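You operate a simulated robot arm through the tools that you are given. There is no shell and no other tool.

You run a simulated two-armed robot. Do the job below in one go: nothing can be reset, and whatever is moved stays where it is left.

Task
Wipe up the spill on the island top on the sink side with the blue towel and put it back.
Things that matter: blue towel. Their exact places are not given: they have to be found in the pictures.

It is judged by the outcome, as a careful person would: the job done as asked, and still so three seconds after it is handed in. It fails if anything else is knocked over, pushed out of place, dropped, spilled or broken. Flat cloth is picked up by pressing the open fingertips on it (5 to 10 N) and closing them slowly along it; thin cloth reads only 2 to 8 mm in the jaws.

Robot
Two 7-joint arms with two-finger parallel grippers on one trunk, on a base that moves. Base frame: it is fixed to the floor where the robot stands at the start and does not move with it; the origin is under the middle of the robot, x ahead of it, y to its left, z up; the surface under the hand at the start is at about z = 0.92. Units: m, rad, N and s.
The left shoulder is at the start at [0.07, 0.13, 1.212], the right one opposite. With the tool pointing down near the work surface each hand reaches from about 0.22 to 0.52 m from the robot's upright axis, wherever it stands, measured 20 degrees to its own side. Payload 1.57 kg a hand.
Tool frame (each hand has its own): the origin (TCP) lies between the finger pads and is the grasp point; the fingertips stand 0.03 m ahead of it; z points along the fingers, y is the line along which they close. Largest opening 0.08 m; finger width 0.017, thickness 0.012; the body of the gripper, 0.04 by 0.082 m, starts 0.08 m behind the TCP.
Orientation is that of the tool frame in the base frame, as [roll, pitch, yaw] about the fixed x, y, z axes, in that order (R = Rz(yaw) Ry(pitch) Rx(roll)). With the fingers straight down and closing along the base's y, the tool's x points along the base's -x, its y along +y and its z along -z.

Tools
- The arms move only by the tool play_rows. It takes "left_increments", "right_increments" or both (then of equal length, played together; a hand with none holds still); each is a list of rows, each a list of 7 numbers: the shift along the tool's x, y, z in units of 200 mm (1.0 is 200 mm), then the turn, a rotation vector about the tool's x, y, z in units of 180 degrees (1.0 is 180 degrees), then the finger opening in mm, from 0 to 80. In form: [[tx, ty, tz, ax, ay, az, jaw], ...]. A call has 1 to 20 rows; each row is the pose to reach, as a shift and turn from the pose commanded when the call began, along the tool's axes at that moment. A call with a number of a shift or a turn outside -1 to 1 is refused whole. Each row takes 0.2 s and may step no farther than 0.05 m and 0.15 rad from the row before; otherwise, or with a gripper value out of range, the whole call is refused. A pose out of reach is approached as far as the arm can. The call stops where the force on the tool passes 40 N (or 10 N more than at its start, if that is more) or the arm is blocked; 0.2 s more then pass. The fingers move at their own pace (about 0.108 m/s each) and stop on an object; they squeeze with about 33 N. The grip force told is the motor's: it shows also when the fingers shut on nothing. Time passes only in rows, and 0.2 s behind the last, so rows that repeat a pose let the fingers close. The reply holds the time, the measured pose of the TCP, the force on the tool along the base axes, the opening and the grip force, in the units named above and with some noise, with the torque about the TCP (base axes, N m) and any sound that the robot's microphone picked up, and new pictures: "pictures" is both (left out), scene, wrist or none (wrist: the cameras of the hands that moved).
- Cameras (640 x 400 px; columns grow to the right, rows downward): "scene" is now at [0.139, 0.0068, 1.4315]; the picture's right is [0.12, -0.99, 0.00], its down [-0.69, -0.08, -0.72] and it looks along [0.71, 0.08, -0.70] (base axes); focal length 280 px, centre (320, 200). "left" rides on the left gripper at [0.072, 0.007, -0.122] in its tool frame; the picture's right is [-0.09, 1.00, 0.00], its down [-0.84, -0.08, -0.54] and it looks along [-0.54, -0.05, 0.84] (tool axes); focal length 238 px, centre (320, 200). "right" rides on the right gripper at [0.072, -0.007, -0.122] in its tool frame; the picture's right is [0.09, 1.00, 0.00], its down [-0.84, 0.08, -0.54] and it looks along [-0.54, 0.05, 0.84] (tool axes); focal length 238 px, centre (320, 200).
- raise_lower(by): slides the trunk up (or, below 0, down) by that many m; the arms and the scene camera ride with it, the base frame stays. It gives what a move gives, with no picture.
- roll_base(legs): drives the robot by 1 to 6 legs, each [ahead, left, turn to the left] in m, m and rad, along the robot's own axes; the way and the turn of a leg run together, so that a leg with both is an arc; at most 1.5 m and 3.142 rad a leg. The arms and the cameras ride along, it lands a little off, and it stops where it bumps. It gives what a move gives, and a new picture of the scene camera.
- pan_tilt(pan, tilt): turns the head with the scene camera to pan (to the left, within 1.501 rad either way) and tilt (down, from -0.506 to 1.204), counted from straight ahead of the robot. It gives what a move gives, and a new picture of the scene camera.
- measure_at(camera, pixels): for up to 12 pixels [column, row] of the newest picture of that camera ("zoom" is the newest enlarged one), the place [x, y, z] in the base frame of the surface seen there, good to about 0.002 m, but the place of the scene camera against the robot may be out by one fixed shift of up to 0.012 m in any direction. The clock stands still meanwhile.
- enlarge(camera, box): a new picture of the part [left, top, right, bottom] of that camera's present view, enlarged. The clock stands still meanwhile.
- finish_job(): hands the job in; it is judged then, once.

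Unless the task says otherwise, let go and move clear before handing in.

The tools are called after "Call:" as name(argument=value, ...) on one line, values as JSON. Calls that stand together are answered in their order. play_rows: Moves the arms, as the interface text tells. Its arguments: {"type":"object","properties":{"left_increments":{"type":"array","items":{"type":"array","items":{"type":"number"}}},"right_increments":{"type":"array","items":{"type":"array","items":{"type":"number"}}},"pictures":{"type":"string","enum":["both","scene","wrist","none"]}},"required":[]} The other tools are called the same way: raise_lower (by) moves the trunk up or down; roll_base (legs) drives the base; pan_tilt (pan, tilt) turns the head that bears the scene camera; measure_at (camera, pixels) gives the place of the surface under pixels of a picture; enlarge (camera, box) takes an enlarged picture of a part of a camera's view; finish_job () hands the job in.

At the start:

```text
clock: 0.0
left_tool_pos: [0.3334, 0.2553, 1.1313]
left_tool_rot: [3.141, 0.002, 3.141]
left_ft_force: [-0.7, 0.4, -0.2]
left_moment: [-0.01, 0.0, 0.05]
left_opening: 0.08
left_grasp_force: 0.0
right_tool_pos: [0.3965, -0.0497, 1.1877]
right_tool_rot: [3.141, 0.0, -3.141]
right_ft_force: [0.5, 0.1, 1.2]
right_moment: [0.01, -0.01, 0.0]
right_opening: 0.0801
right_grasp_force: 0.1
trunk travel left (down, up): [-0.85, 0.09]
robot x, y, heading: [0.0001, -0.0011, -0.001]
head pan, tilt (commanded): [0.117, 0.773]
```

scene: 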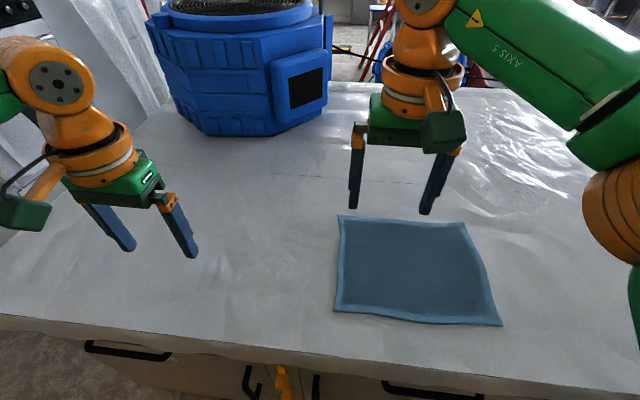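
right: 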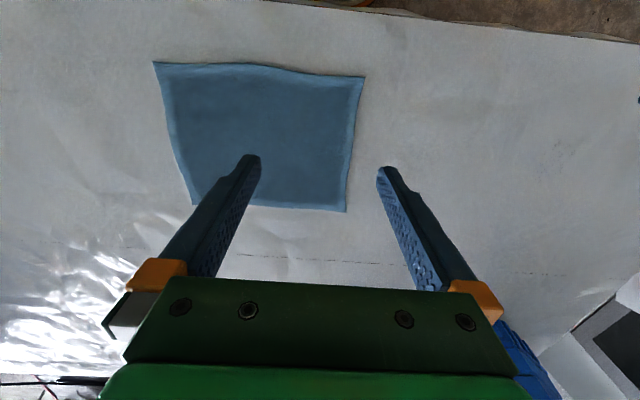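
left: 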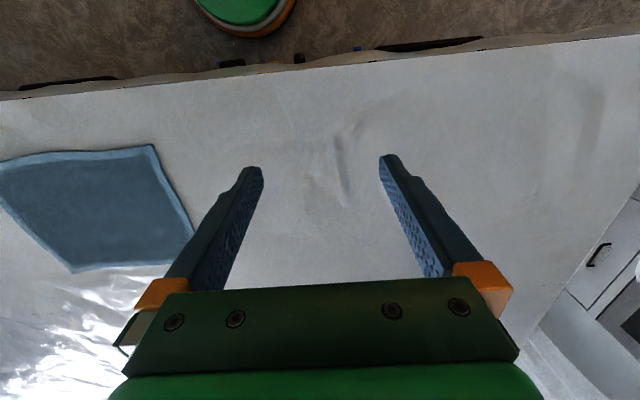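

The blue towel lies flat at about (410, 270) in the scene picture; no spill is obvious yet. I'll measure the towel's corners and look around for the spill and the sink.

Call:
measure_at(camera="scene", pixels=[[340, 217], [464, 223], [500, 324], [335, 311], [410, 265], [250, 250], [100, 280], [230, 110], [540, 180], [300, 350]])

Call:
enlarge(camera="scene", box=[300, 80, 640, 380])

Call:
pan_tilt(pan=0.9, tilt=0.5)

```text
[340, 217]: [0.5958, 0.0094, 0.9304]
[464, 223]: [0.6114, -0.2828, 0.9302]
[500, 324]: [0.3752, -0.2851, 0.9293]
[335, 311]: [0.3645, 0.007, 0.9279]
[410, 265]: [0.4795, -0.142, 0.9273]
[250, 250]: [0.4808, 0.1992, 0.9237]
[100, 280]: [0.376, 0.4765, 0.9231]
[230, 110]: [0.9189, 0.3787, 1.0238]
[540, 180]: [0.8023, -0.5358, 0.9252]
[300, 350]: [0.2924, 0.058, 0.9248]
```

```text
1.33 times, centred on (470, 230) of scene
```

zoom: 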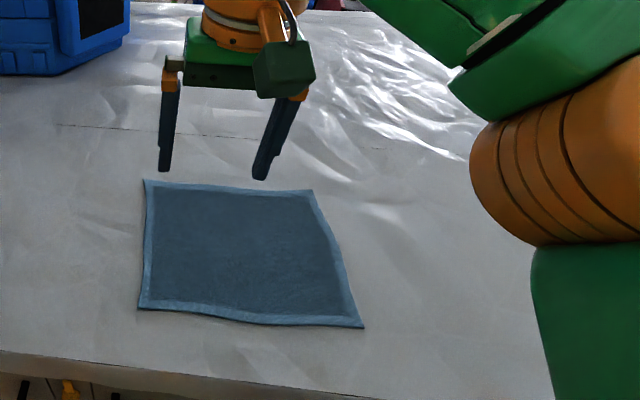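

```text
clock: 1.1
left_tool_pos: [0.3347, 0.2554, 1.1311]
left_tool_rot: [-3.141, 0.002, -3.141]
left_ft_force: [0.2, -0.3, 0.7]
left_moment: [-0.03, -0.01, 0.03]
left_opening: 0.0802
left_grasp_force: 0.0
right_tool_pos: [0.3984, -0.0497, 1.1882]
right_tool_rot: [3.141, -0.001, -3.141]
right_ft_force: [-1.1, -0.4, -0.3]
right_moment: [-0.01, -0.03, 0.0]
right_opening: 0.08
right_grasp_force: 0.2
trunk travel left (down, up): [-0.85, 0.09]
robot x, y, heading: [-0.0042, -0.001, -0.0]
head pan, tilt (commanded): [0.901, 0.499]
```

scene: 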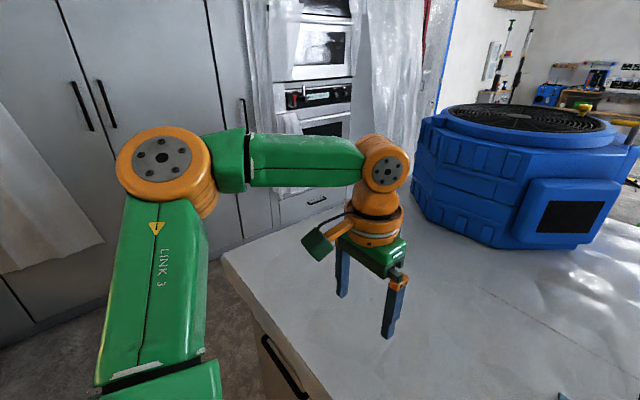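

The left side shows only the island's left end, a blue fan unit and an oven; no sink. I look ahead and to the right.

Call:
pan_tilt(pan=0.0, tilt=0.3)

Call:
pan_tilt(pan=-0.8, tilt=0.5)

Call:
pan_tilt(pan=-1.5, tilt=0.4)

```text
clock: 2.3
left_tool_pos: [0.3339, 0.2556, 1.1324]
left_tool_rot: [-3.141, 0.002, 3.141]
left_ft_force: [1.2, -0.8, -0.4]
left_moment: [0.01, 0.02, 0.04]
left_opening: 0.0803
left_grasp_force: 0.0
right_tool_pos: [0.3975, -0.0488, 1.187]
right_tool_rot: [-3.14, 0.0, 3.139]
right_ft_force: [0.3, 0.4, -0.9]
right_moment: [0.0, 0.0, 0.0]
right_opening: 0.08
right_grasp_force: 0.2
trunk travel left (down, up): [-0.85, 0.09]
robot x, y, heading: [0.002, 0.0012, 0.002]
head pan, tilt (commanded): [0.0, 0.3]
```

scene: 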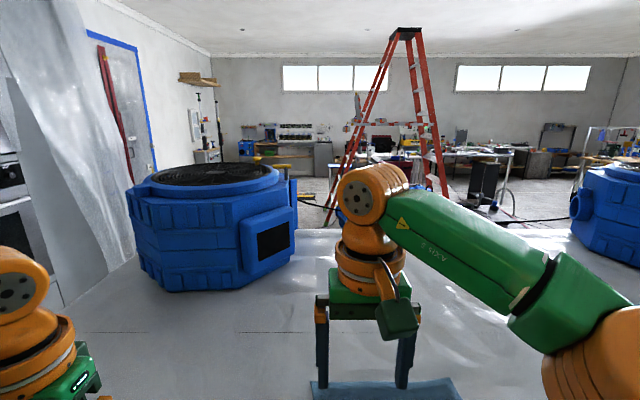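

```text
clock: 3.5
left_tool_pos: [0.3334, 0.2556, 1.1314]
left_tool_rot: [3.141, 0.002, 3.141]
left_ft_force: [-1.0, 0.8, 0.0]
left_moment: [-0.03, 0.04, -0.01]
left_opening: 0.0798
left_grasp_force: 0.0
right_tool_pos: [0.3986, -0.0505, 1.1874]
right_tool_rot: [3.141, 0.001, 3.141]
right_ft_force: [-0.8, -0.2, -0.1]
right_moment: [0.01, -0.01, 0.02]
right_opening: 0.0799
right_grasp_force: 0.1
trunk travel left (down, up): [-0.85, 0.09]
robot x, y, heading: [-0.0, -0.0005, 0.0]
head pan, tilt (commanded): [-0.799, 0.499]
```

scene: 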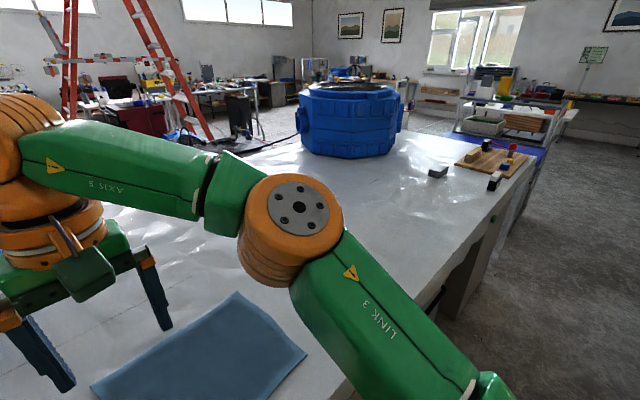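

```text
clock: 4.5
left_tool_pos: [0.3335, 0.2562, 1.1315]
left_tool_rot: [3.141, 0.001, -3.141]
left_ft_force: [-0.4, 0.9, -0.3]
left_moment: [-0.01, -0.03, 0.03]
left_opening: 0.0801
left_grasp_force: 0.0
right_tool_pos: [0.3992, -0.0495, 1.1883]
right_tool_rot: [3.14, 0.0, 3.142]
right_ft_force: [-0.7, 0.7, 0.0]
right_moment: [0.02, -0.01, 0.01]
right_opening: 0.0801
right_grasp_force: 0.1
trunk travel left (down, up): [-0.85, 0.09]
robot x, y, heading: [0.0015, -0.0006, 0.003]
head pan, tilt (commanded): [-1.499, 0.4]
```

scene: 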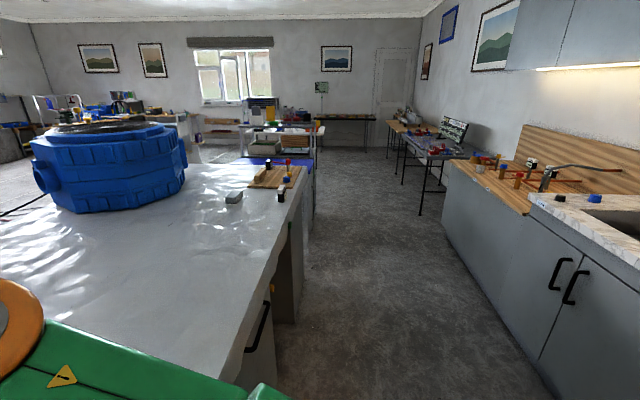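

The sink and its counter are behind the robot on the right (pixels 540–640, 190–260), so the island's near long edge is the sink side. I enlarge the near side of the island to find the spill.

Call:
enlarge(camera="scene", box=[160, 150, 320, 250])

Call:
enlarge(camera="scene", box=[0, 200, 320, 400])

Call:
measure_at(camera="scene", pixels=[[234, 198], [260, 210], [225, 220], [200, 330], [100, 250], [290, 195], [230, 370], [590, 200], [550, 215]])

```text
4.00 times, centred on (240, 200) of scene
```

zoom: 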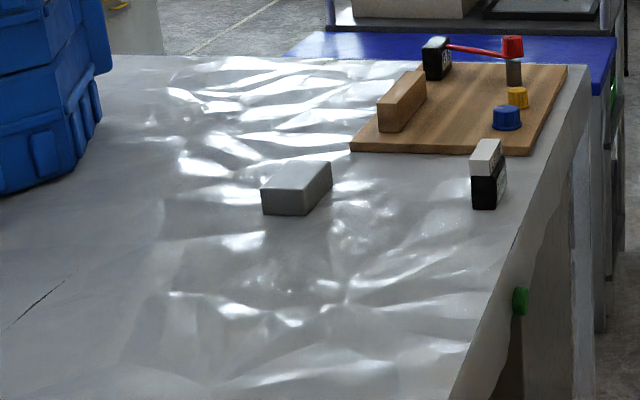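

```text
2.00 times, centred on (160, 300) of scene
```

zoom: 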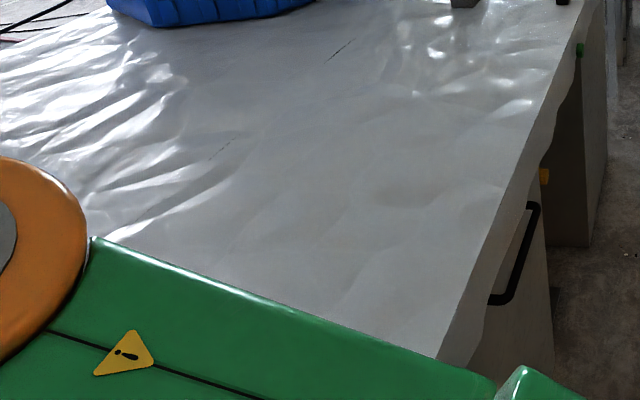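

```text
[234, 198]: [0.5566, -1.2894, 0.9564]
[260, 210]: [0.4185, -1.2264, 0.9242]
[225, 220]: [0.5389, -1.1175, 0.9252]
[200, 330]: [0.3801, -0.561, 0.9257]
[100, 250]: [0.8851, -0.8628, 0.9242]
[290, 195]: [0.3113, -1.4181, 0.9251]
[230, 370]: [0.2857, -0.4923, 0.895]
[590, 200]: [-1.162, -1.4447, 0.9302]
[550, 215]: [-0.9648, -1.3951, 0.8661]
```

The far right shows a cutting board, a grey block and small things near y≈-1.3, but no certain puddle. I check the wrist views, where a faint mark shows at (345, 160) in the left picture, and the near left area.

Call:
enlarge(camera="left", box=[200, 40, 520, 240])

Call:
enlarge(camera="right", box=[320, 0, 640, 200])

Call:
pan_tilt(pan=0.3, tilt=0.9)

```text
2.00 times, centred on (360, 140) of left
```

zoom: 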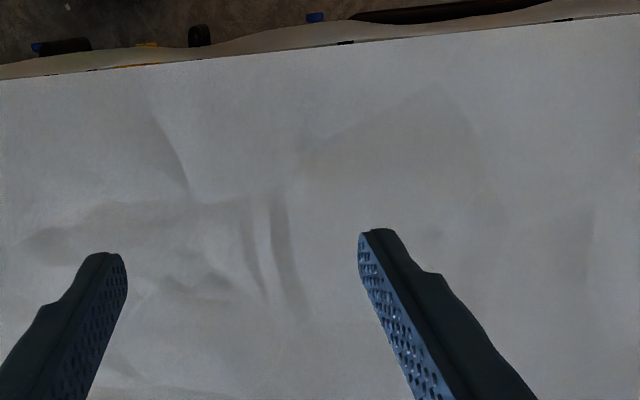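

```text
2.00 times, centred on (480, 100) of right
```

zoom: 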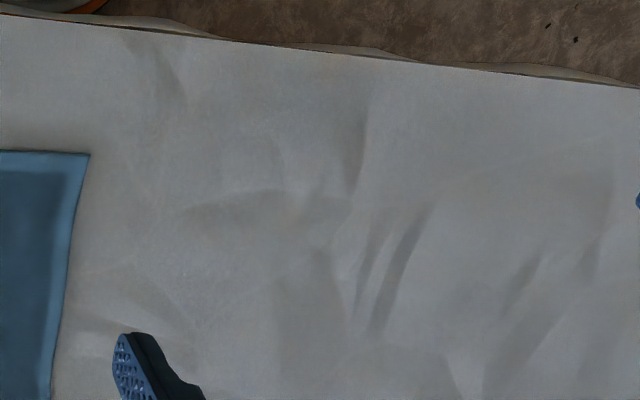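

```text
clock: 6.3
left_tool_pos: [0.3336, 0.2556, 1.1324]
left_tool_rot: [-3.14, 0.001, 3.141]
left_ft_force: [-0.4, -0.5, -0.2]
left_moment: [0.03, -0.02, -0.01]
left_opening: 0.0802
left_grasp_force: 0.0
right_tool_pos: [0.3967, -0.0502, 1.1884]
right_tool_rot: [-3.141, 0.0, 3.141]
right_ft_force: [-0.3, -0.3, -0.8]
right_moment: [0.01, 0.0, 0.03]
right_opening: 0.08
right_grasp_force: 0.0
trunk travel left (down, up): [-0.85, 0.09]
robot x, y, heading: [0.002, -0.0006, -0.002]
head pan, tilt (commanded): [0.3, 0.901]
```

scene: 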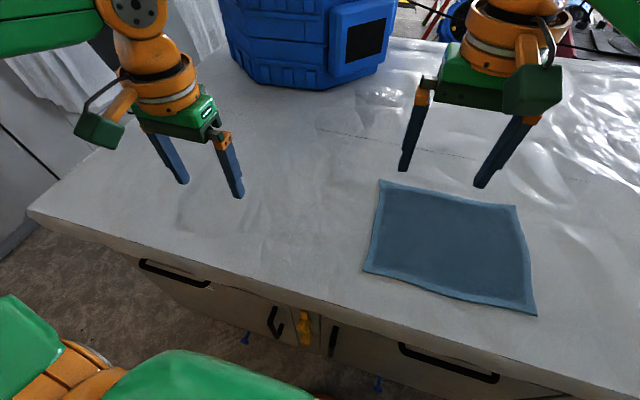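

Only wrinkles of the covering show near the left; no puddle. I roll to the right along the island to view its other half from above.

Call:
roll_base(legs=[[0, -0.6, 0]])

Call:
pan_tilt(pan=-0.6, tilt=0.8)

Call:
pan_tilt(pan=-1.4, tilt=0.6)

```text
clock: 9.7
left_tool_pos: [0.3325, -0.3384, 1.1317]
left_tool_rot: [-3.139, 0.003, -3.141]
left_ft_force: [0.4, -1.1, -0.5]
left_moment: [-0.02, -0.02, -0.01]
left_opening: 0.0802
left_grasp_force: 0.0
right_tool_pos: [0.3982, -0.6441, 1.1879]
right_tool_rot: [-3.141, -0.001, 3.141]
right_ft_force: [0.8, 0.2, -0.5]
right_moment: [0.0, 0.0, -0.02]
right_opening: 0.0799
right_grasp_force: 0.0
trunk travel left (down, up): [-0.85, 0.09]
robot x, y, heading: [-0.0003, -0.5991, 0.002]
head pan, tilt (commanded): [0.3, 0.901]
```

scene: 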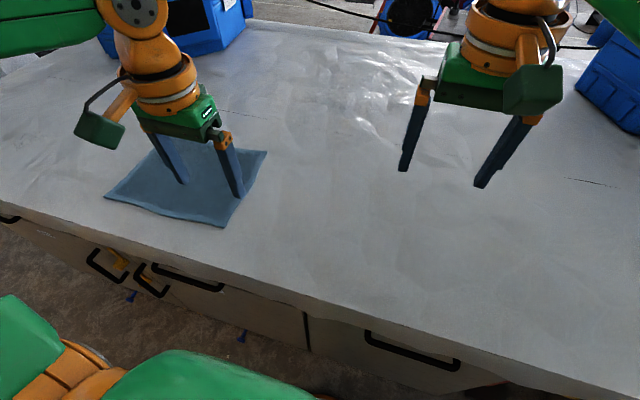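

```text
clock: 10.9
left_tool_pos: [0.3338, -0.3407, 1.1315]
left_tool_rot: [3.141, 0.001, -3.14]
left_ft_force: [-0.3, -0.5, -0.2]
left_moment: [0.0, 0.02, 0.03]
left_opening: 0.0796
left_grasp_force: 0.0
right_tool_pos: [0.3976, -0.645, 1.188]
right_tool_rot: [-3.141, -0.001, -3.141]
right_ft_force: [-0.5, 0.3, -0.3]
right_moment: [0.01, 0.0, -0.01]
right_opening: 0.0803
right_grasp_force: 0.1
trunk travel left (down, up): [-0.85, 0.09]
robot x, y, heading: [-0.0006, -0.5926, -0.002]
head pan, tilt (commanded): [-0.6, 0.799]
```

scene: 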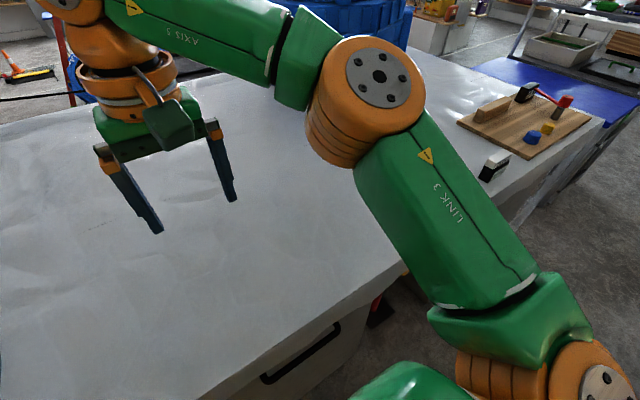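

```text
clock: 12.0
left_tool_pos: [0.3325, -0.3404, 1.1317]
left_tool_rot: [-3.141, 0.001, -3.139]
left_ft_force: [0.3, 0.5, -0.3]
left_moment: [-0.01, 0.02, 0.05]
left_opening: 0.0802
left_grasp_force: 0.1
right_tool_pos: [0.3981, -0.6445, 1.188]
right_tool_rot: [3.141, 0.0, -3.141]
right_ft_force: [0.2, 0.6, 0.4]
right_moment: [-0.02, 0.01, -0.02]
right_opening: 0.0802
right_grasp_force: 0.1
trunk travel left (down, up): [-0.85, 0.09]
robot x, y, heading: [0.0025, -0.5925, 0.001]
head pan, tilt (commanded): [-1.4, 0.6]
```

scene: 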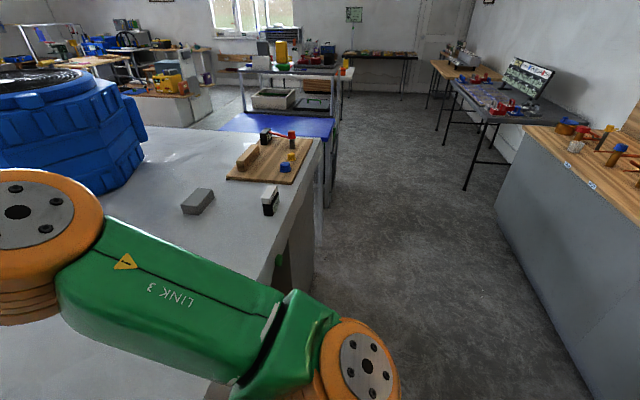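

Still no clear puddle, only a grey block and a stamp-like marker near the board; I enlarge this view and look straight down ahead.

Call:
enlarge(camera="scene", box=[100, 120, 340, 270])

Call:
pan_tilt(pan=-0.1, tilt=0.9)

Call:
enlarge(camera="scene", box=[0, 100, 320, 300])

Call:
enlarge(camera="scene", box=[320, 100, 640, 300])

```text
2.67 times, centred on (220, 195) of scene
```

zoom: 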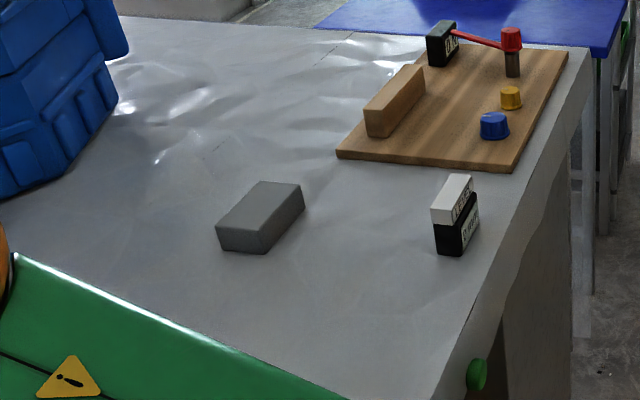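

```text
clock: 13.5
left_tool_pos: [0.3336, -0.3411, 1.1314]
left_tool_rot: [-3.141, 0.001, -3.139]
left_ft_force: [-1.0, -0.3, 0.2]
left_moment: [0.0, 0.01, 0.01]
left_opening: 0.0795
left_grasp_force: 0.0
right_tool_pos: [0.3986, -0.6457, 1.1896]
right_tool_rot: [3.14, -0.001, 3.14]
right_ft_force: [0.1, 0.0, -0.8]
right_moment: [0.05, 0.01, -0.04]
right_opening: 0.08
right_grasp_force: 0.0
trunk travel left (down, up): [-0.85, 0.09]
robot x, y, heading: [-0.0004, -0.598, 0.002]
head pan, tilt (commanded): [-0.099, 0.901]
```

scene: 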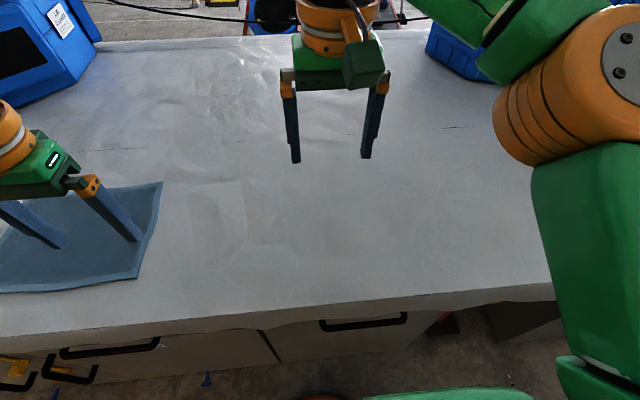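

```text
2.00 times, centred on (160, 200) of scene
```

zoom: 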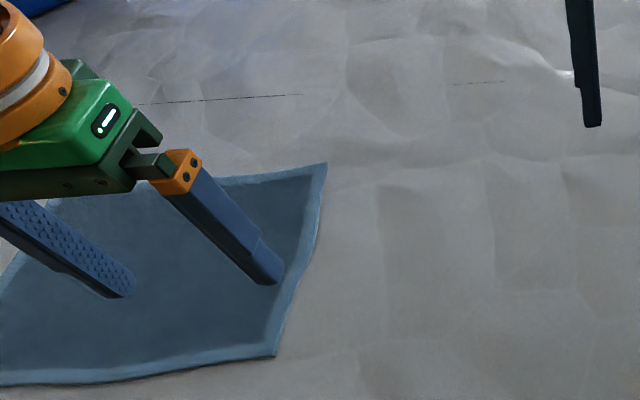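

```text
2.00 times, centred on (480, 200) of scene
```

zoom: 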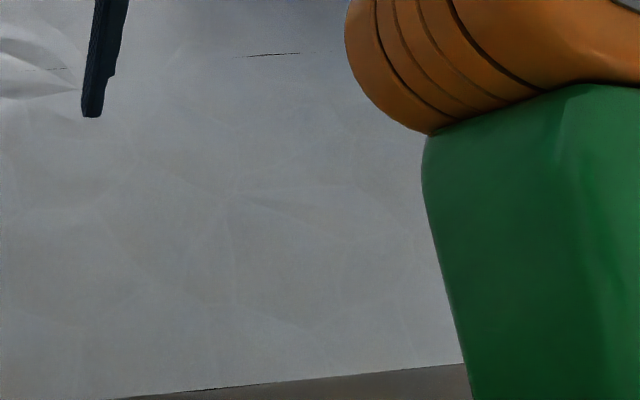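

Between y≈0.3 and -1.0 the top is clean. I roll left past the start to inspect the left end of the island.

Call:
roll_base(legs=[[0, 0.95, 0]])

Call:
enlarge(camera="scene", box=[0, 80, 320, 280])

Call:
enlarge(camera="scene", box=[320, 80, 640, 280])

Call:
pan_tilt(pan=0.9, tilt=0.8)

```text
clock: 18.4
left_tool_pos: [0.3289, 0.6073, 1.1325]
left_tool_rot: [3.138, 0.001, -3.135]
left_ft_force: [0.1, 0.4, -0.8]
left_moment: [0.03, 0.02, -0.01]
left_opening: 0.0801
left_grasp_force: 0.1
right_tool_pos: [0.3957, 0.302, 1.1881]
right_tool_rot: [3.14, 0.0, -3.136]
right_ft_force: [0.2, 0.6, 0.3]
right_moment: [0.01, -0.01, 0.01]
right_opening: 0.0799
right_grasp_force: 0.1
trunk travel left (down, up): [-0.85, 0.09]
robot x, y, heading: [-0.003, 0.3494, 0.005]
head pan, tilt (commanded): [-0.099, 0.901]
```

scene: 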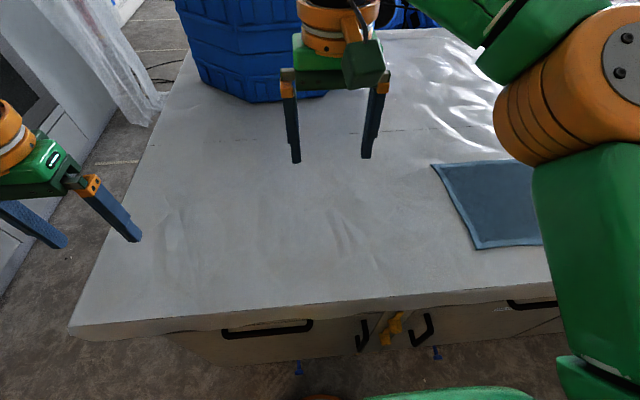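

```text
2.00 times, centred on (160, 180) of scene
```

zoom: 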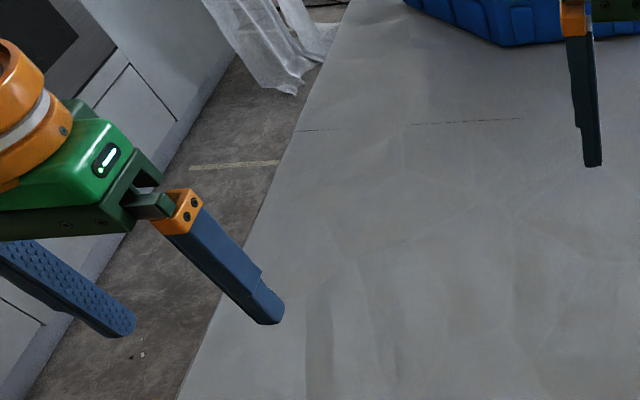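

```text
2.00 times, centred on (480, 180) of scene
```

zoom: 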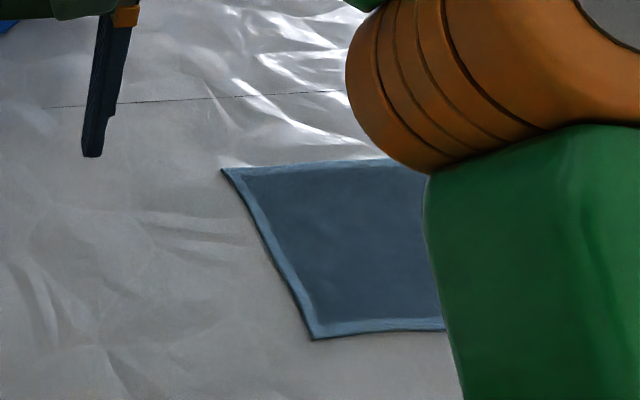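

```text
clock: 19.7
left_tool_pos: [0.3296, 0.6075, 1.132]
left_tool_rot: [3.14, 0.002, -3.134]
left_ft_force: [0.5, 0.6, -0.1]
left_moment: [0.04, 0.01, 0.01]
left_opening: 0.0798
left_grasp_force: 0.0
right_tool_pos: [0.395, 0.303, 1.1884]
right_tool_rot: [-3.139, 0.001, -3.136]
right_ft_force: [0.1, 0.2, -0.3]
right_moment: [0.0, 0.0, 0.01]
right_opening: 0.08
right_grasp_force: 0.0
trunk travel left (down, up): [-0.85, 0.09]
robot x, y, heading: [-0.0041, 0.3511, 0.008]
head pan, tilt (commanded): [0.901, 0.799]
```

scene: 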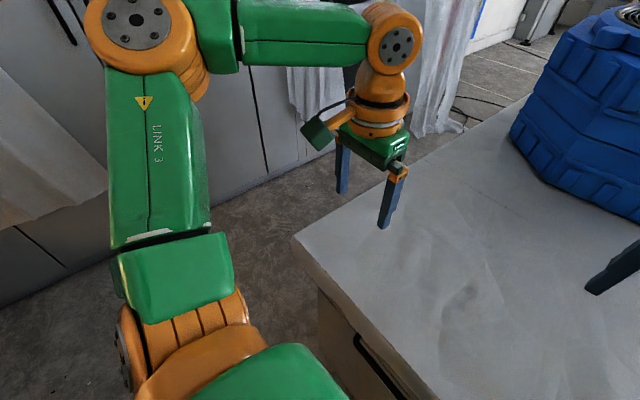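

The left end is clean too. I go to the right end, where the arm hid the near edge around y≈-1.1.

Call:
roll_base(legs=[[0, -1.3, 0]])

Call:
pan_tilt(pan=-0.2, tilt=0.8)

Call:
enlarge(camera="right", box=[0, 0, 640, 400])

Call:
enlarge(camera="left", box=[0, 0, 640, 400])

```text
clock: 26.2
left_tool_pos: [0.3354, -0.692, 1.1316]
left_tool_rot: [3.141, 0.002, -3.138]
left_ft_force: [0.3, -0.1, -0.3]
left_moment: [0.01, 0.01, 0.0]
left_opening: 0.0798
left_grasp_force: 0.0
right_tool_pos: [0.4008, -0.9955, 1.1881]
right_tool_rot: [3.141, 0.002, -3.14]
right_ft_force: [0.0, -0.2, 0.4]
right_moment: [-0.02, 0.02, 0.01]
right_opening: 0.0798
right_grasp_force: 0.1
trunk travel left (down, up): [-0.85, 0.09]
robot x, y, heading: [0.0017, -0.9463, 0.001]
head pan, tilt (commanded): [0.901, 0.799]
```

scene: 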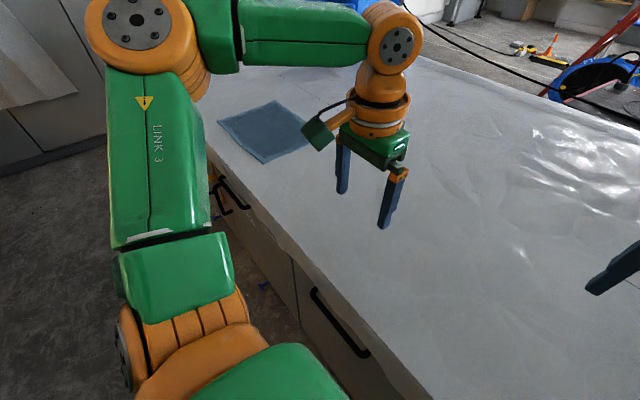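

```text
clock: 27.6
left_tool_pos: [0.3366, -0.6921, 1.1327]
left_tool_rot: [3.141, 0.001, -3.138]
left_ft_force: [-0.5, 0.1, 0.4]
left_moment: [0.01, 0.01, 0.01]
left_opening: 0.08
left_grasp_force: 0.1
right_tool_pos: [0.4008, -0.9966, 1.1878]
right_tool_rot: [3.142, 0.002, -3.139]
right_ft_force: [-0.4, -0.3, 0.1]
right_moment: [0.0, 0.01, 0.01]
right_opening: 0.0802
right_grasp_force: 0.0
trunk travel left (down, up): [-0.85, 0.09]
robot x, y, heading: [0.0028, -0.9467, 0.001]
head pan, tilt (commanded): [-0.201, 0.799]
```

scene: 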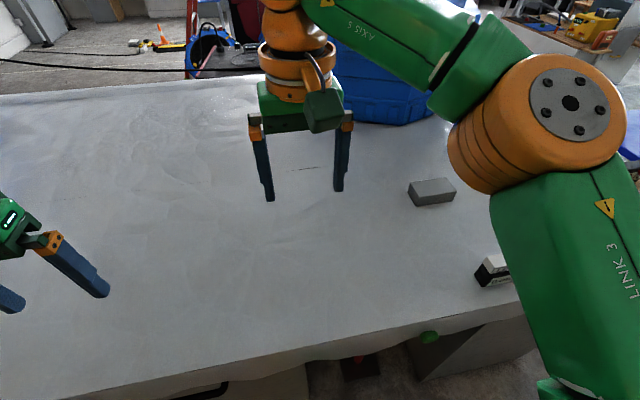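

```text
1.00 times, centred on (320, 200) of right (not enlarged: the box is as wide or as high as the picture)
```

zoom: 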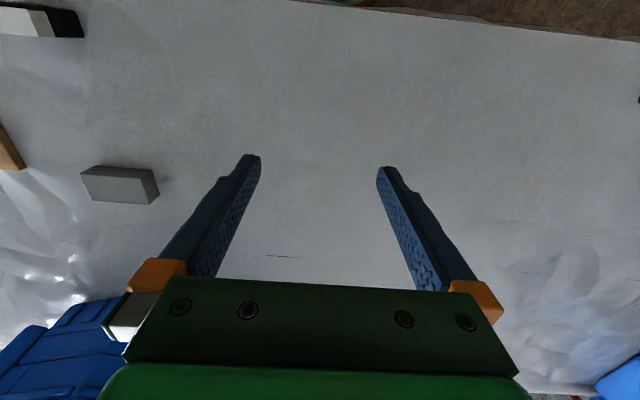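

```text
1.00 times, centred on (320, 200) of left (not enlarged: the box is as wide or as high as the picture)
```

zoom: 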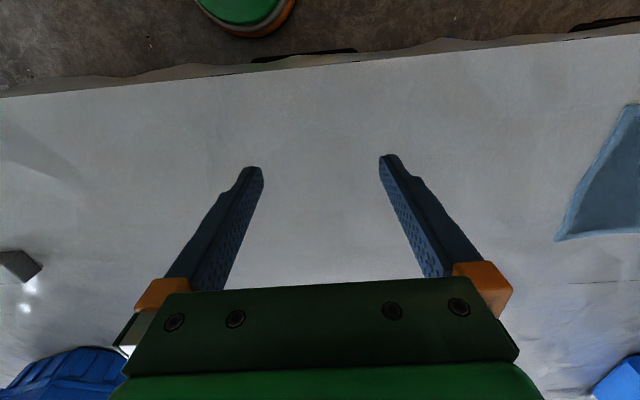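

In the view from y≈-0.95 a lumpy glossy patch shows at (575, 165) in the left-panned picture and at (560, 300) in the right wrist picture. I look at it closer.

Call:
pan_tilt(pan=0.5, tilt=0.7)

Call:
enlarge(camera="scene", box=[240, 60, 640, 310])

Call:
enlarge(camera="right", box=[480, 200, 640, 400])

```text
clock: 28.6
left_tool_pos: [0.3364, -0.6924, 1.1319]
left_tool_rot: [3.141, 0.002, -3.139]
left_ft_force: [0.1, 0.7, -0.2]
left_moment: [-0.02, 0.01, 0.01]
left_opening: 0.0799
left_grasp_force: 0.0
right_tool_pos: [0.4006, -0.9972, 1.1888]
right_tool_rot: [-3.141, 0.0, -3.14]
right_ft_force: [0.0, 0.3, -0.1]
right_moment: [-0.01, -0.01, 0.03]
right_opening: 0.0801
right_grasp_force: 0.0
trunk travel left (down, up): [-0.85, 0.09]
robot x, y, heading: [0.0049, -0.9464, 0.003]
head pan, tilt (commanded): [0.499, 0.7]
```

scene: 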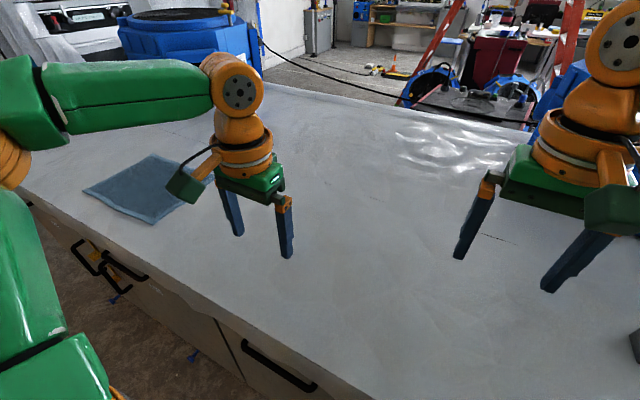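

```text
1.60 times, centred on (440, 185) of scene
```

zoom: 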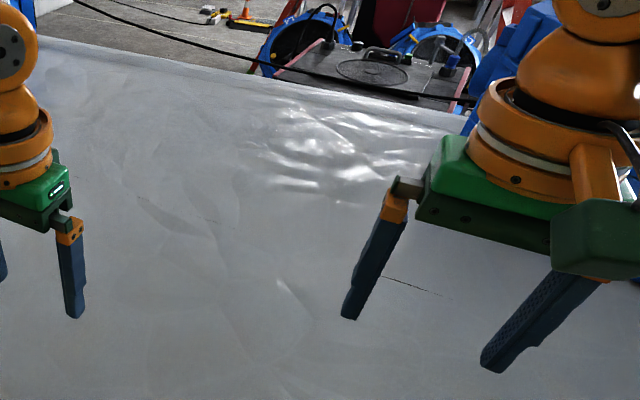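

```text
2.00 times, centred on (560, 300) of right
```

zoom: 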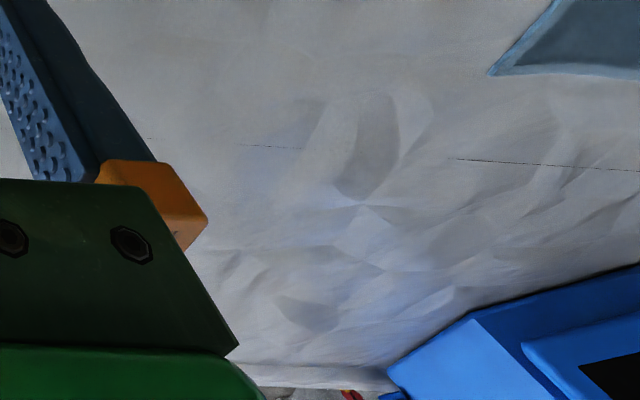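

The highlights there move with the viewpoint, so they are just the wrinkled cover. I look at the right end from here, at high zoom.

Call:
pan_tilt(pan=-1.3, tilt=0.8)

Call:
enlarge(camera="left", box=[0, 60, 240, 290])

Call:
enlarge(camera="left", box=[240, 40, 600, 270])

Call:
enlarge(camera="right", box=[0, 0, 320, 200])

Call:
enlarge(camera="right", box=[320, 0, 640, 200])

```text
clock: 30.4
left_tool_pos: [0.3369, -0.6921, 1.1313]
left_tool_rot: [-3.141, 0.002, -3.139]
left_ft_force: [0.2, -0.6, 0.5]
left_moment: [-0.04, -0.01, 0.01]
left_opening: 0.08
left_grasp_force: 0.0
right_tool_pos: [0.4014, -0.9978, 1.1885]
right_tool_rot: [-3.14, 0.0, -3.141]
right_ft_force: [-0.5, 0.0, -0.5]
right_moment: [0.03, -0.01, 0.04]
right_opening: 0.0803
right_grasp_force: 0.0
trunk travel left (down, up): [-0.85, 0.09]
robot x, y, heading: [0.0011, -0.9475, 0.004]
head pan, tilt (commanded): [-1.3, 0.799]
```

scene: 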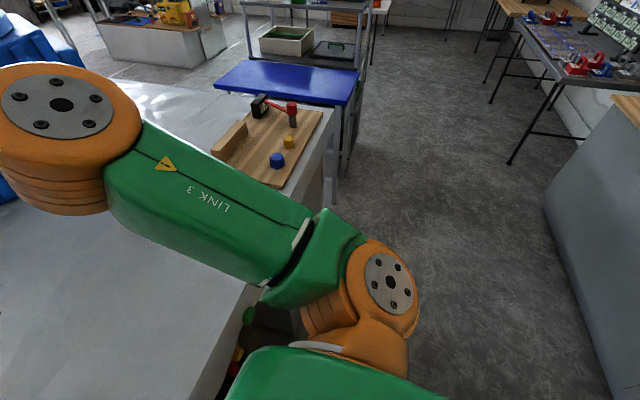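

```text
1.74 times, centred on (120, 175) of left
```

zoom: 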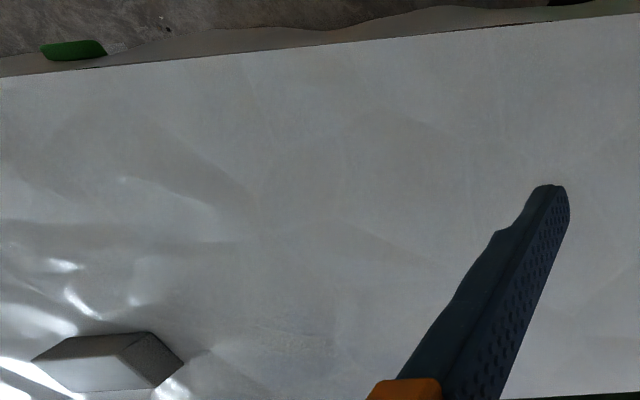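

```text
1.74 times, centred on (420, 155) of left
```

zoom: 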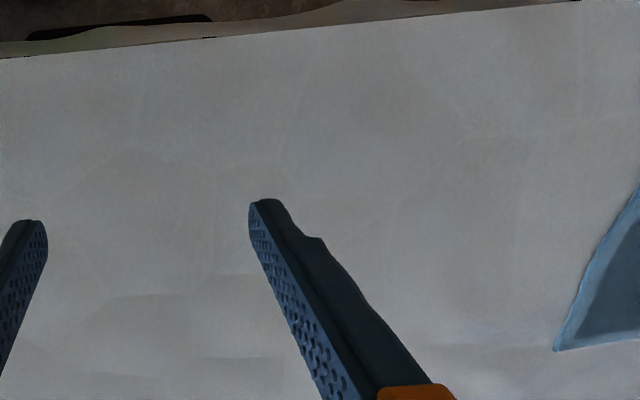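

```text
2.00 times, centred on (160, 100) of right
```

zoom: 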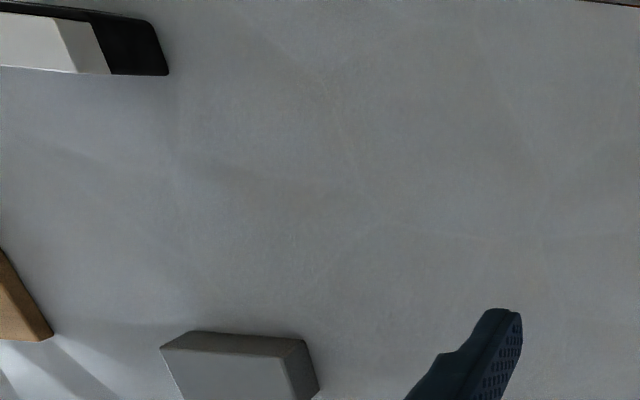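

```text
2.00 times, centred on (480, 100) of right
```

zoom: 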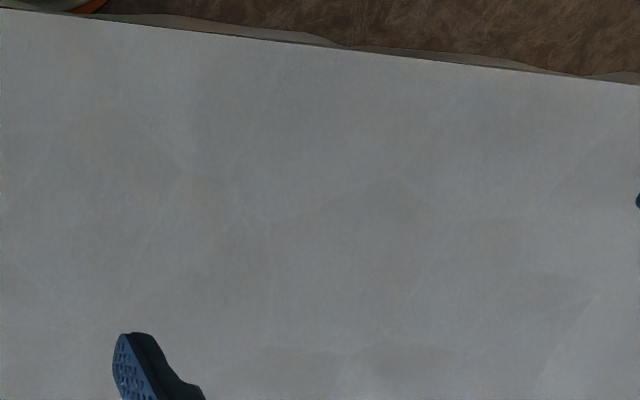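

Still no puddle on the strip. I check where the sink is and what lies behind by panning fully to both sides.

Call:
pan_tilt(pan=-1.5, tilt=0.3)

Call:
pan_tilt(pan=1.5, tilt=0.4)

Call:
pan_tilt(pan=0.2, tilt=0.4)

```text
clock: 31.4
left_tool_pos: [0.3369, -0.6931, 1.1314]
left_tool_rot: [-3.141, 0.002, -3.139]
left_ft_force: [-0.4, -0.4, 0.5]
left_moment: [-0.02, 0.01, 0.06]
left_opening: 0.0798
left_grasp_force: 0.1
right_tool_pos: [0.4017, -0.9978, 1.1886]
right_tool_rot: [-3.141, 0.0, 3.141]
right_ft_force: [0.3, 0.7, -0.5]
right_moment: [0.02, -0.03, 0.0]
right_opening: 0.08
right_grasp_force: 0.0
trunk travel left (down, up): [-0.85, 0.09]
robot x, y, heading: [0.003, -0.9467, 0.006]
head pan, tilt (commanded): [-1.499, 0.3]
```

scene: 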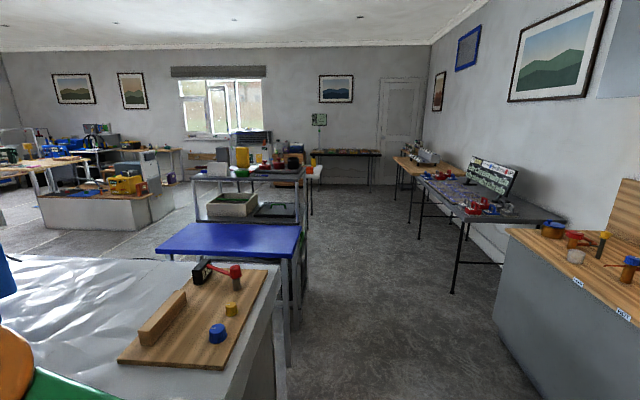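

```text
clock: 34.0
left_tool_pos: [0.3363, -0.6923, 1.1321]
left_tool_rot: [3.142, 0.003, -3.139]
left_ft_force: [0.1, -0.4, 0.4]
left_moment: [0.03, -0.01, 0.03]
left_opening: 0.08
left_grasp_force: 0.1
right_tool_pos: [0.4017, -0.9966, 1.1887]
right_tool_rot: [3.141, 0.0, -3.139]
right_ft_force: [0.6, 0.5, -1.0]
right_moment: [0.0, 0.0, 0.0]
right_opening: 0.0801
right_grasp_force: 0.1
trunk travel left (down, up): [-0.85, 0.09]
robot x, y, heading: [0.0054, -0.9452, 0.006]
head pan, tilt (commanded): [1.499, 0.4]
```

scene: 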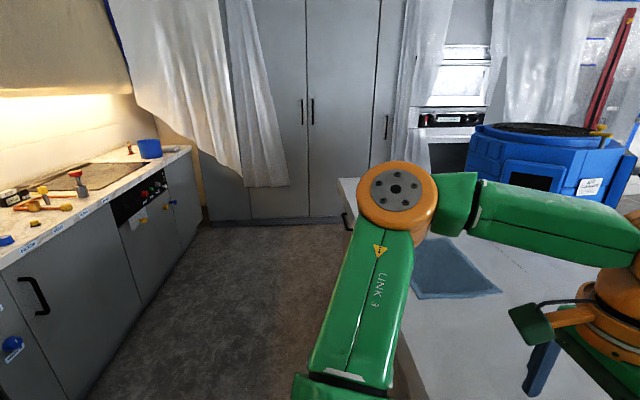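

```text
clock: 35.4
left_tool_pos: [0.3357, -0.6921, 1.1317]
left_tool_rot: [-3.14, 0.002, -3.139]
left_ft_force: [1.0, -0.6, 0.4]
left_moment: [-0.02, -0.04, 0.02]
left_opening: 0.0798
left_grasp_force: 0.1
right_tool_pos: [0.402, -0.9963, 1.1876]
right_tool_rot: [3.141, 0.0, -3.139]
right_ft_force: [0.4, 0.3, 0.4]
right_moment: [0.02, -0.01, -0.02]
right_opening: 0.08
right_grasp_force: 0.1
trunk travel left (down, up): [-0.85, 0.09]
robot x, y, heading: [0.0033, -0.9504, 0.0]
head pan, tilt (commanded): [0.201, 0.4]
```

scene: 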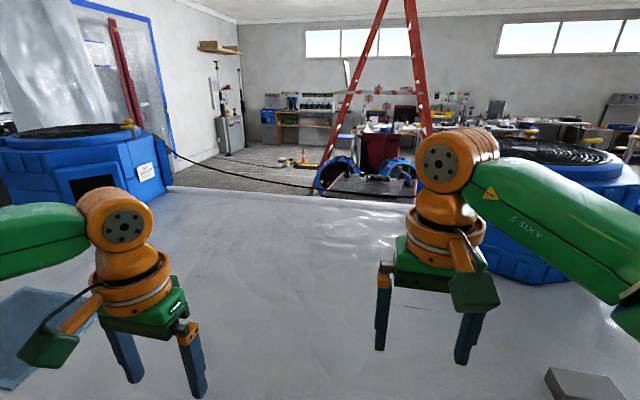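

The sink wall is confirmed behind the robot (x≈-1.2). I move to the island's right end and view it from straight above with the wrist cameras.

Call:
roll_base(legs=[[0, -0.45, 0]])

Call:
enlarge(camera="right", box=[0, 0, 640, 400])

Call:
enlarge(camera="left", box=[0, 0, 640, 400])

Call:
pan_tilt(pan=-0.3, tilt=0.8)

```text
clock: 38.1
left_tool_pos: [0.3376, -1.1378, 1.1316]
left_tool_rot: [-3.14, 0.003, -3.131]
left_ft_force: [0.0, 0.1, 0.1]
left_moment: [-0.02, -0.01, -0.03]
left_opening: 0.0801
left_grasp_force: 0.0
right_tool_pos: [0.4039, -1.4425, 1.1882]
right_tool_rot: [-3.141, 0.001, -3.134]
right_ft_force: [0.2, -0.1, -0.1]
right_moment: [0.0, 0.01, 0.03]
right_opening: 0.0802
right_grasp_force: 0.1
trunk travel left (down, up): [-0.85, 0.09]
robot x, y, heading: [0.0036, -1.3962, 0.006]
head pan, tilt (commanded): [0.201, 0.4]
```

scene: 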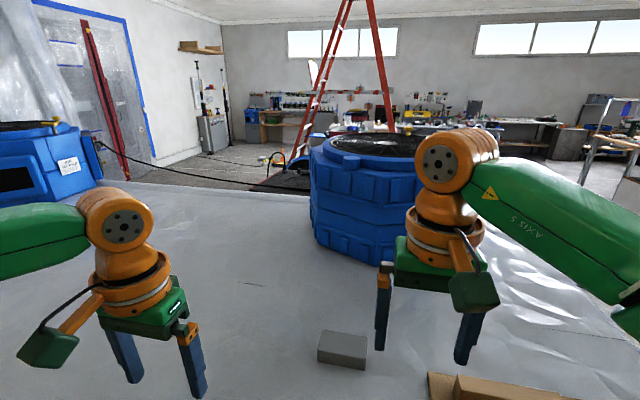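

```text
1.00 times, centred on (320, 200) of right (not enlarged: the box is as wide or as high as the picture)
```

zoom: 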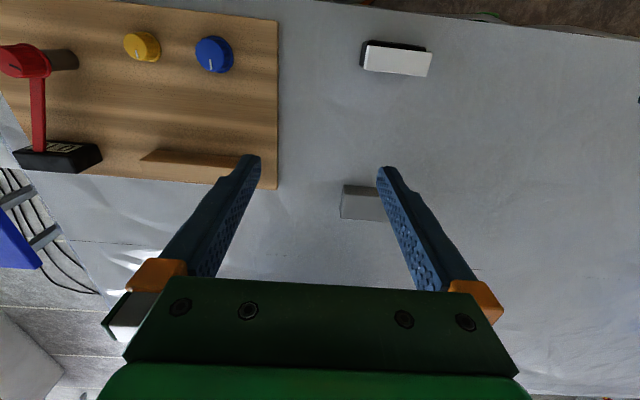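

```text
1.00 times, centred on (320, 200) of left (not enlarged: the box is as wide or as high as the picture)
```

zoom: 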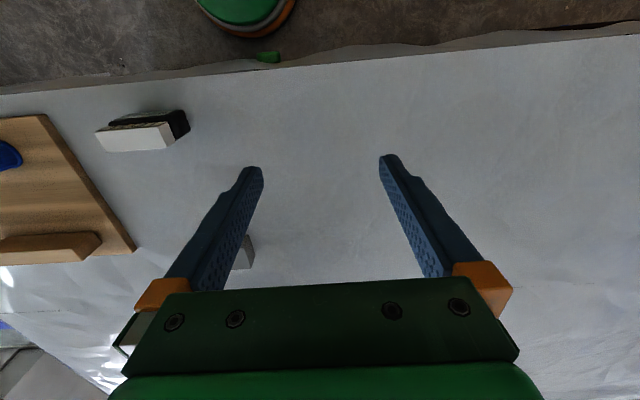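

```text
clock: 39.1
left_tool_pos: [0.3373, -1.1403, 1.1318]
left_tool_rot: [3.14, 0.003, -3.133]
left_ft_force: [0.4, -0.1, 0.1]
left_moment: [0.0, 0.01, 0.02]
left_opening: 0.0798
left_grasp_force: 0.1
right_tool_pos: [0.4036, -1.4433, 1.189]
right_tool_rot: [3.14, 0.001, -3.136]
right_ft_force: [-0.2, -0.3, 1.3]
right_moment: [0.03, 0.0, 0.04]
right_opening: 0.08
right_grasp_force: 0.1
trunk travel left (down, up): [-0.85, 0.09]
robot x, y, heading: [0.0051, -1.399, -0.001]
head pan, tilt (commanded): [-0.3, 0.799]
```

scene: 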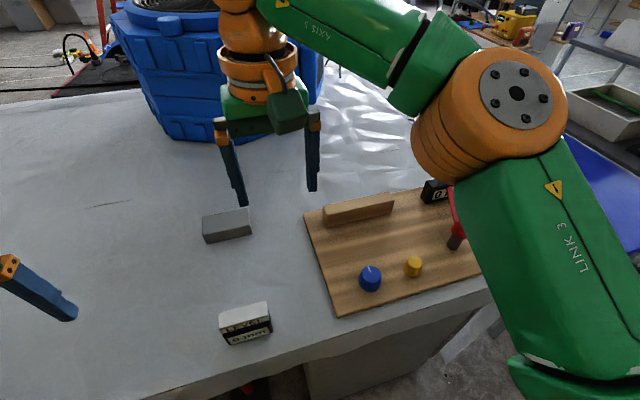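

The right end carries only the board, block and marker; no spill. The darker smudges I saw at the left (around x≈0.45, y≈0.2–0.6) deserve a closer look, so I drive back there.

Call:
roll_base(legs=[[0, 1.0, 0], [0, 0.65, 0]])

Call:
enlarge(camera="right", box=[0, 0, 640, 400])

Call:
enlarge(camera="left", box=[0, 0, 640, 400])

Call:
pan_tilt(pan=0.2, tilt=0.9)

Call:
enlarge(camera="scene", box=[160, 130, 480, 330])

```text
clock: 47.5
left_tool_pos: [0.3354, 0.5071, 1.1323]
left_tool_rot: [3.141, 0.003, 3.139]
left_ft_force: [-0.3, -0.7, 0.4]
left_moment: [0.04, 0.0, -0.01]
left_opening: 0.08
left_grasp_force: 0.0
right_tool_pos: [0.3975, 0.2014, 1.1883]
right_tool_rot: [3.141, 0.001, 3.138]
right_ft_force: [0.6, 0.2, 0.4]
right_moment: [0.02, -0.01, 0.0]
right_opening: 0.0803
right_grasp_force: 0.1
trunk travel left (down, up): [-0.85, 0.09]
robot x, y, heading: [0.0019, 0.2542, -0.0]
head pan, tilt (commanded): [-0.3, 0.799]
```

scene: 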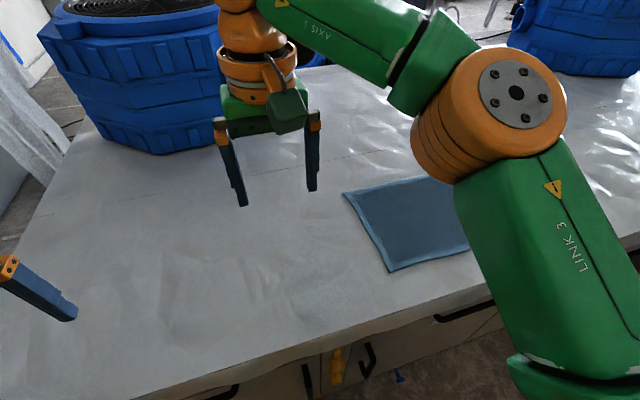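

```text
1.00 times, centred on (320, 200) of right (not enlarged: the box is as wide or as high as the picture)
```

zoom: 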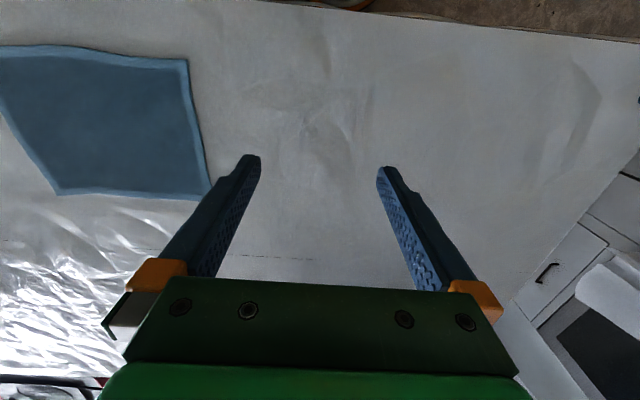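

```text
1.00 times, centred on (320, 200) of left (not enlarged: the box is as wide or as high as the picture)
```

zoom: 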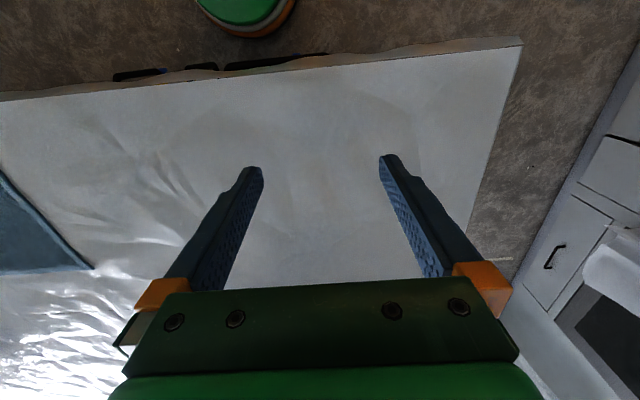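

```text
clock: 48.4
left_tool_pos: [0.3351, 0.5083, 1.1324]
left_tool_rot: [-3.141, 0.001, 3.14]
left_ft_force: [0.2, 0.2, 0.2]
left_moment: [0.0, 0.01, 0.02]
left_opening: 0.0801
left_grasp_force: 0.1
right_tool_pos: [0.3977, 0.2036, 1.1878]
right_tool_rot: [3.141, 0.001, 3.136]
right_ft_force: [0.7, 0.1, -0.7]
right_moment: [0.0, 0.0, -0.02]
right_opening: 0.0802
right_grasp_force: 0.1
trunk travel left (down, up): [-0.85, 0.09]
robot x, y, heading: [0.0018, 0.251, 0.001]
head pan, tilt (commanded): [0.201, 0.901]
```

scene: 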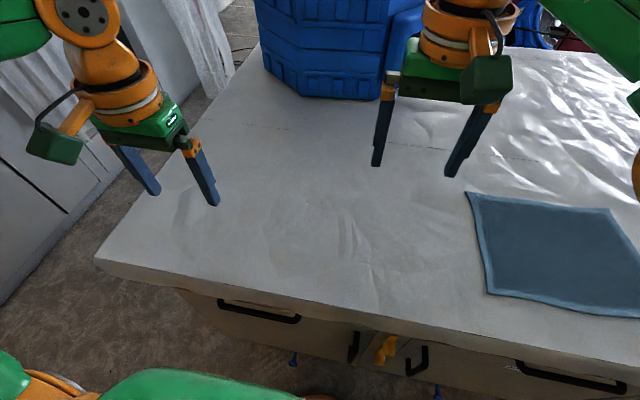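

```text
2.00 times, centred on (320, 230) of scene
```

zoom: 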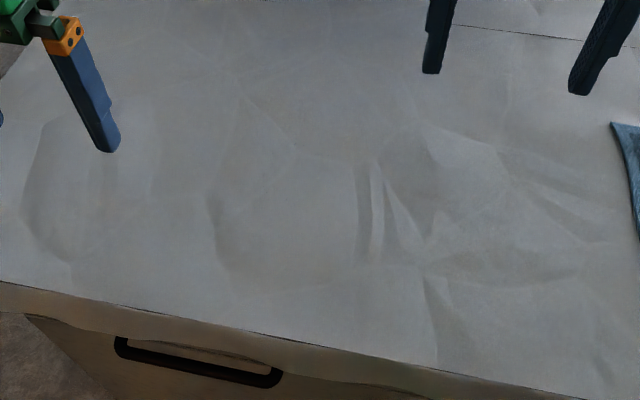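

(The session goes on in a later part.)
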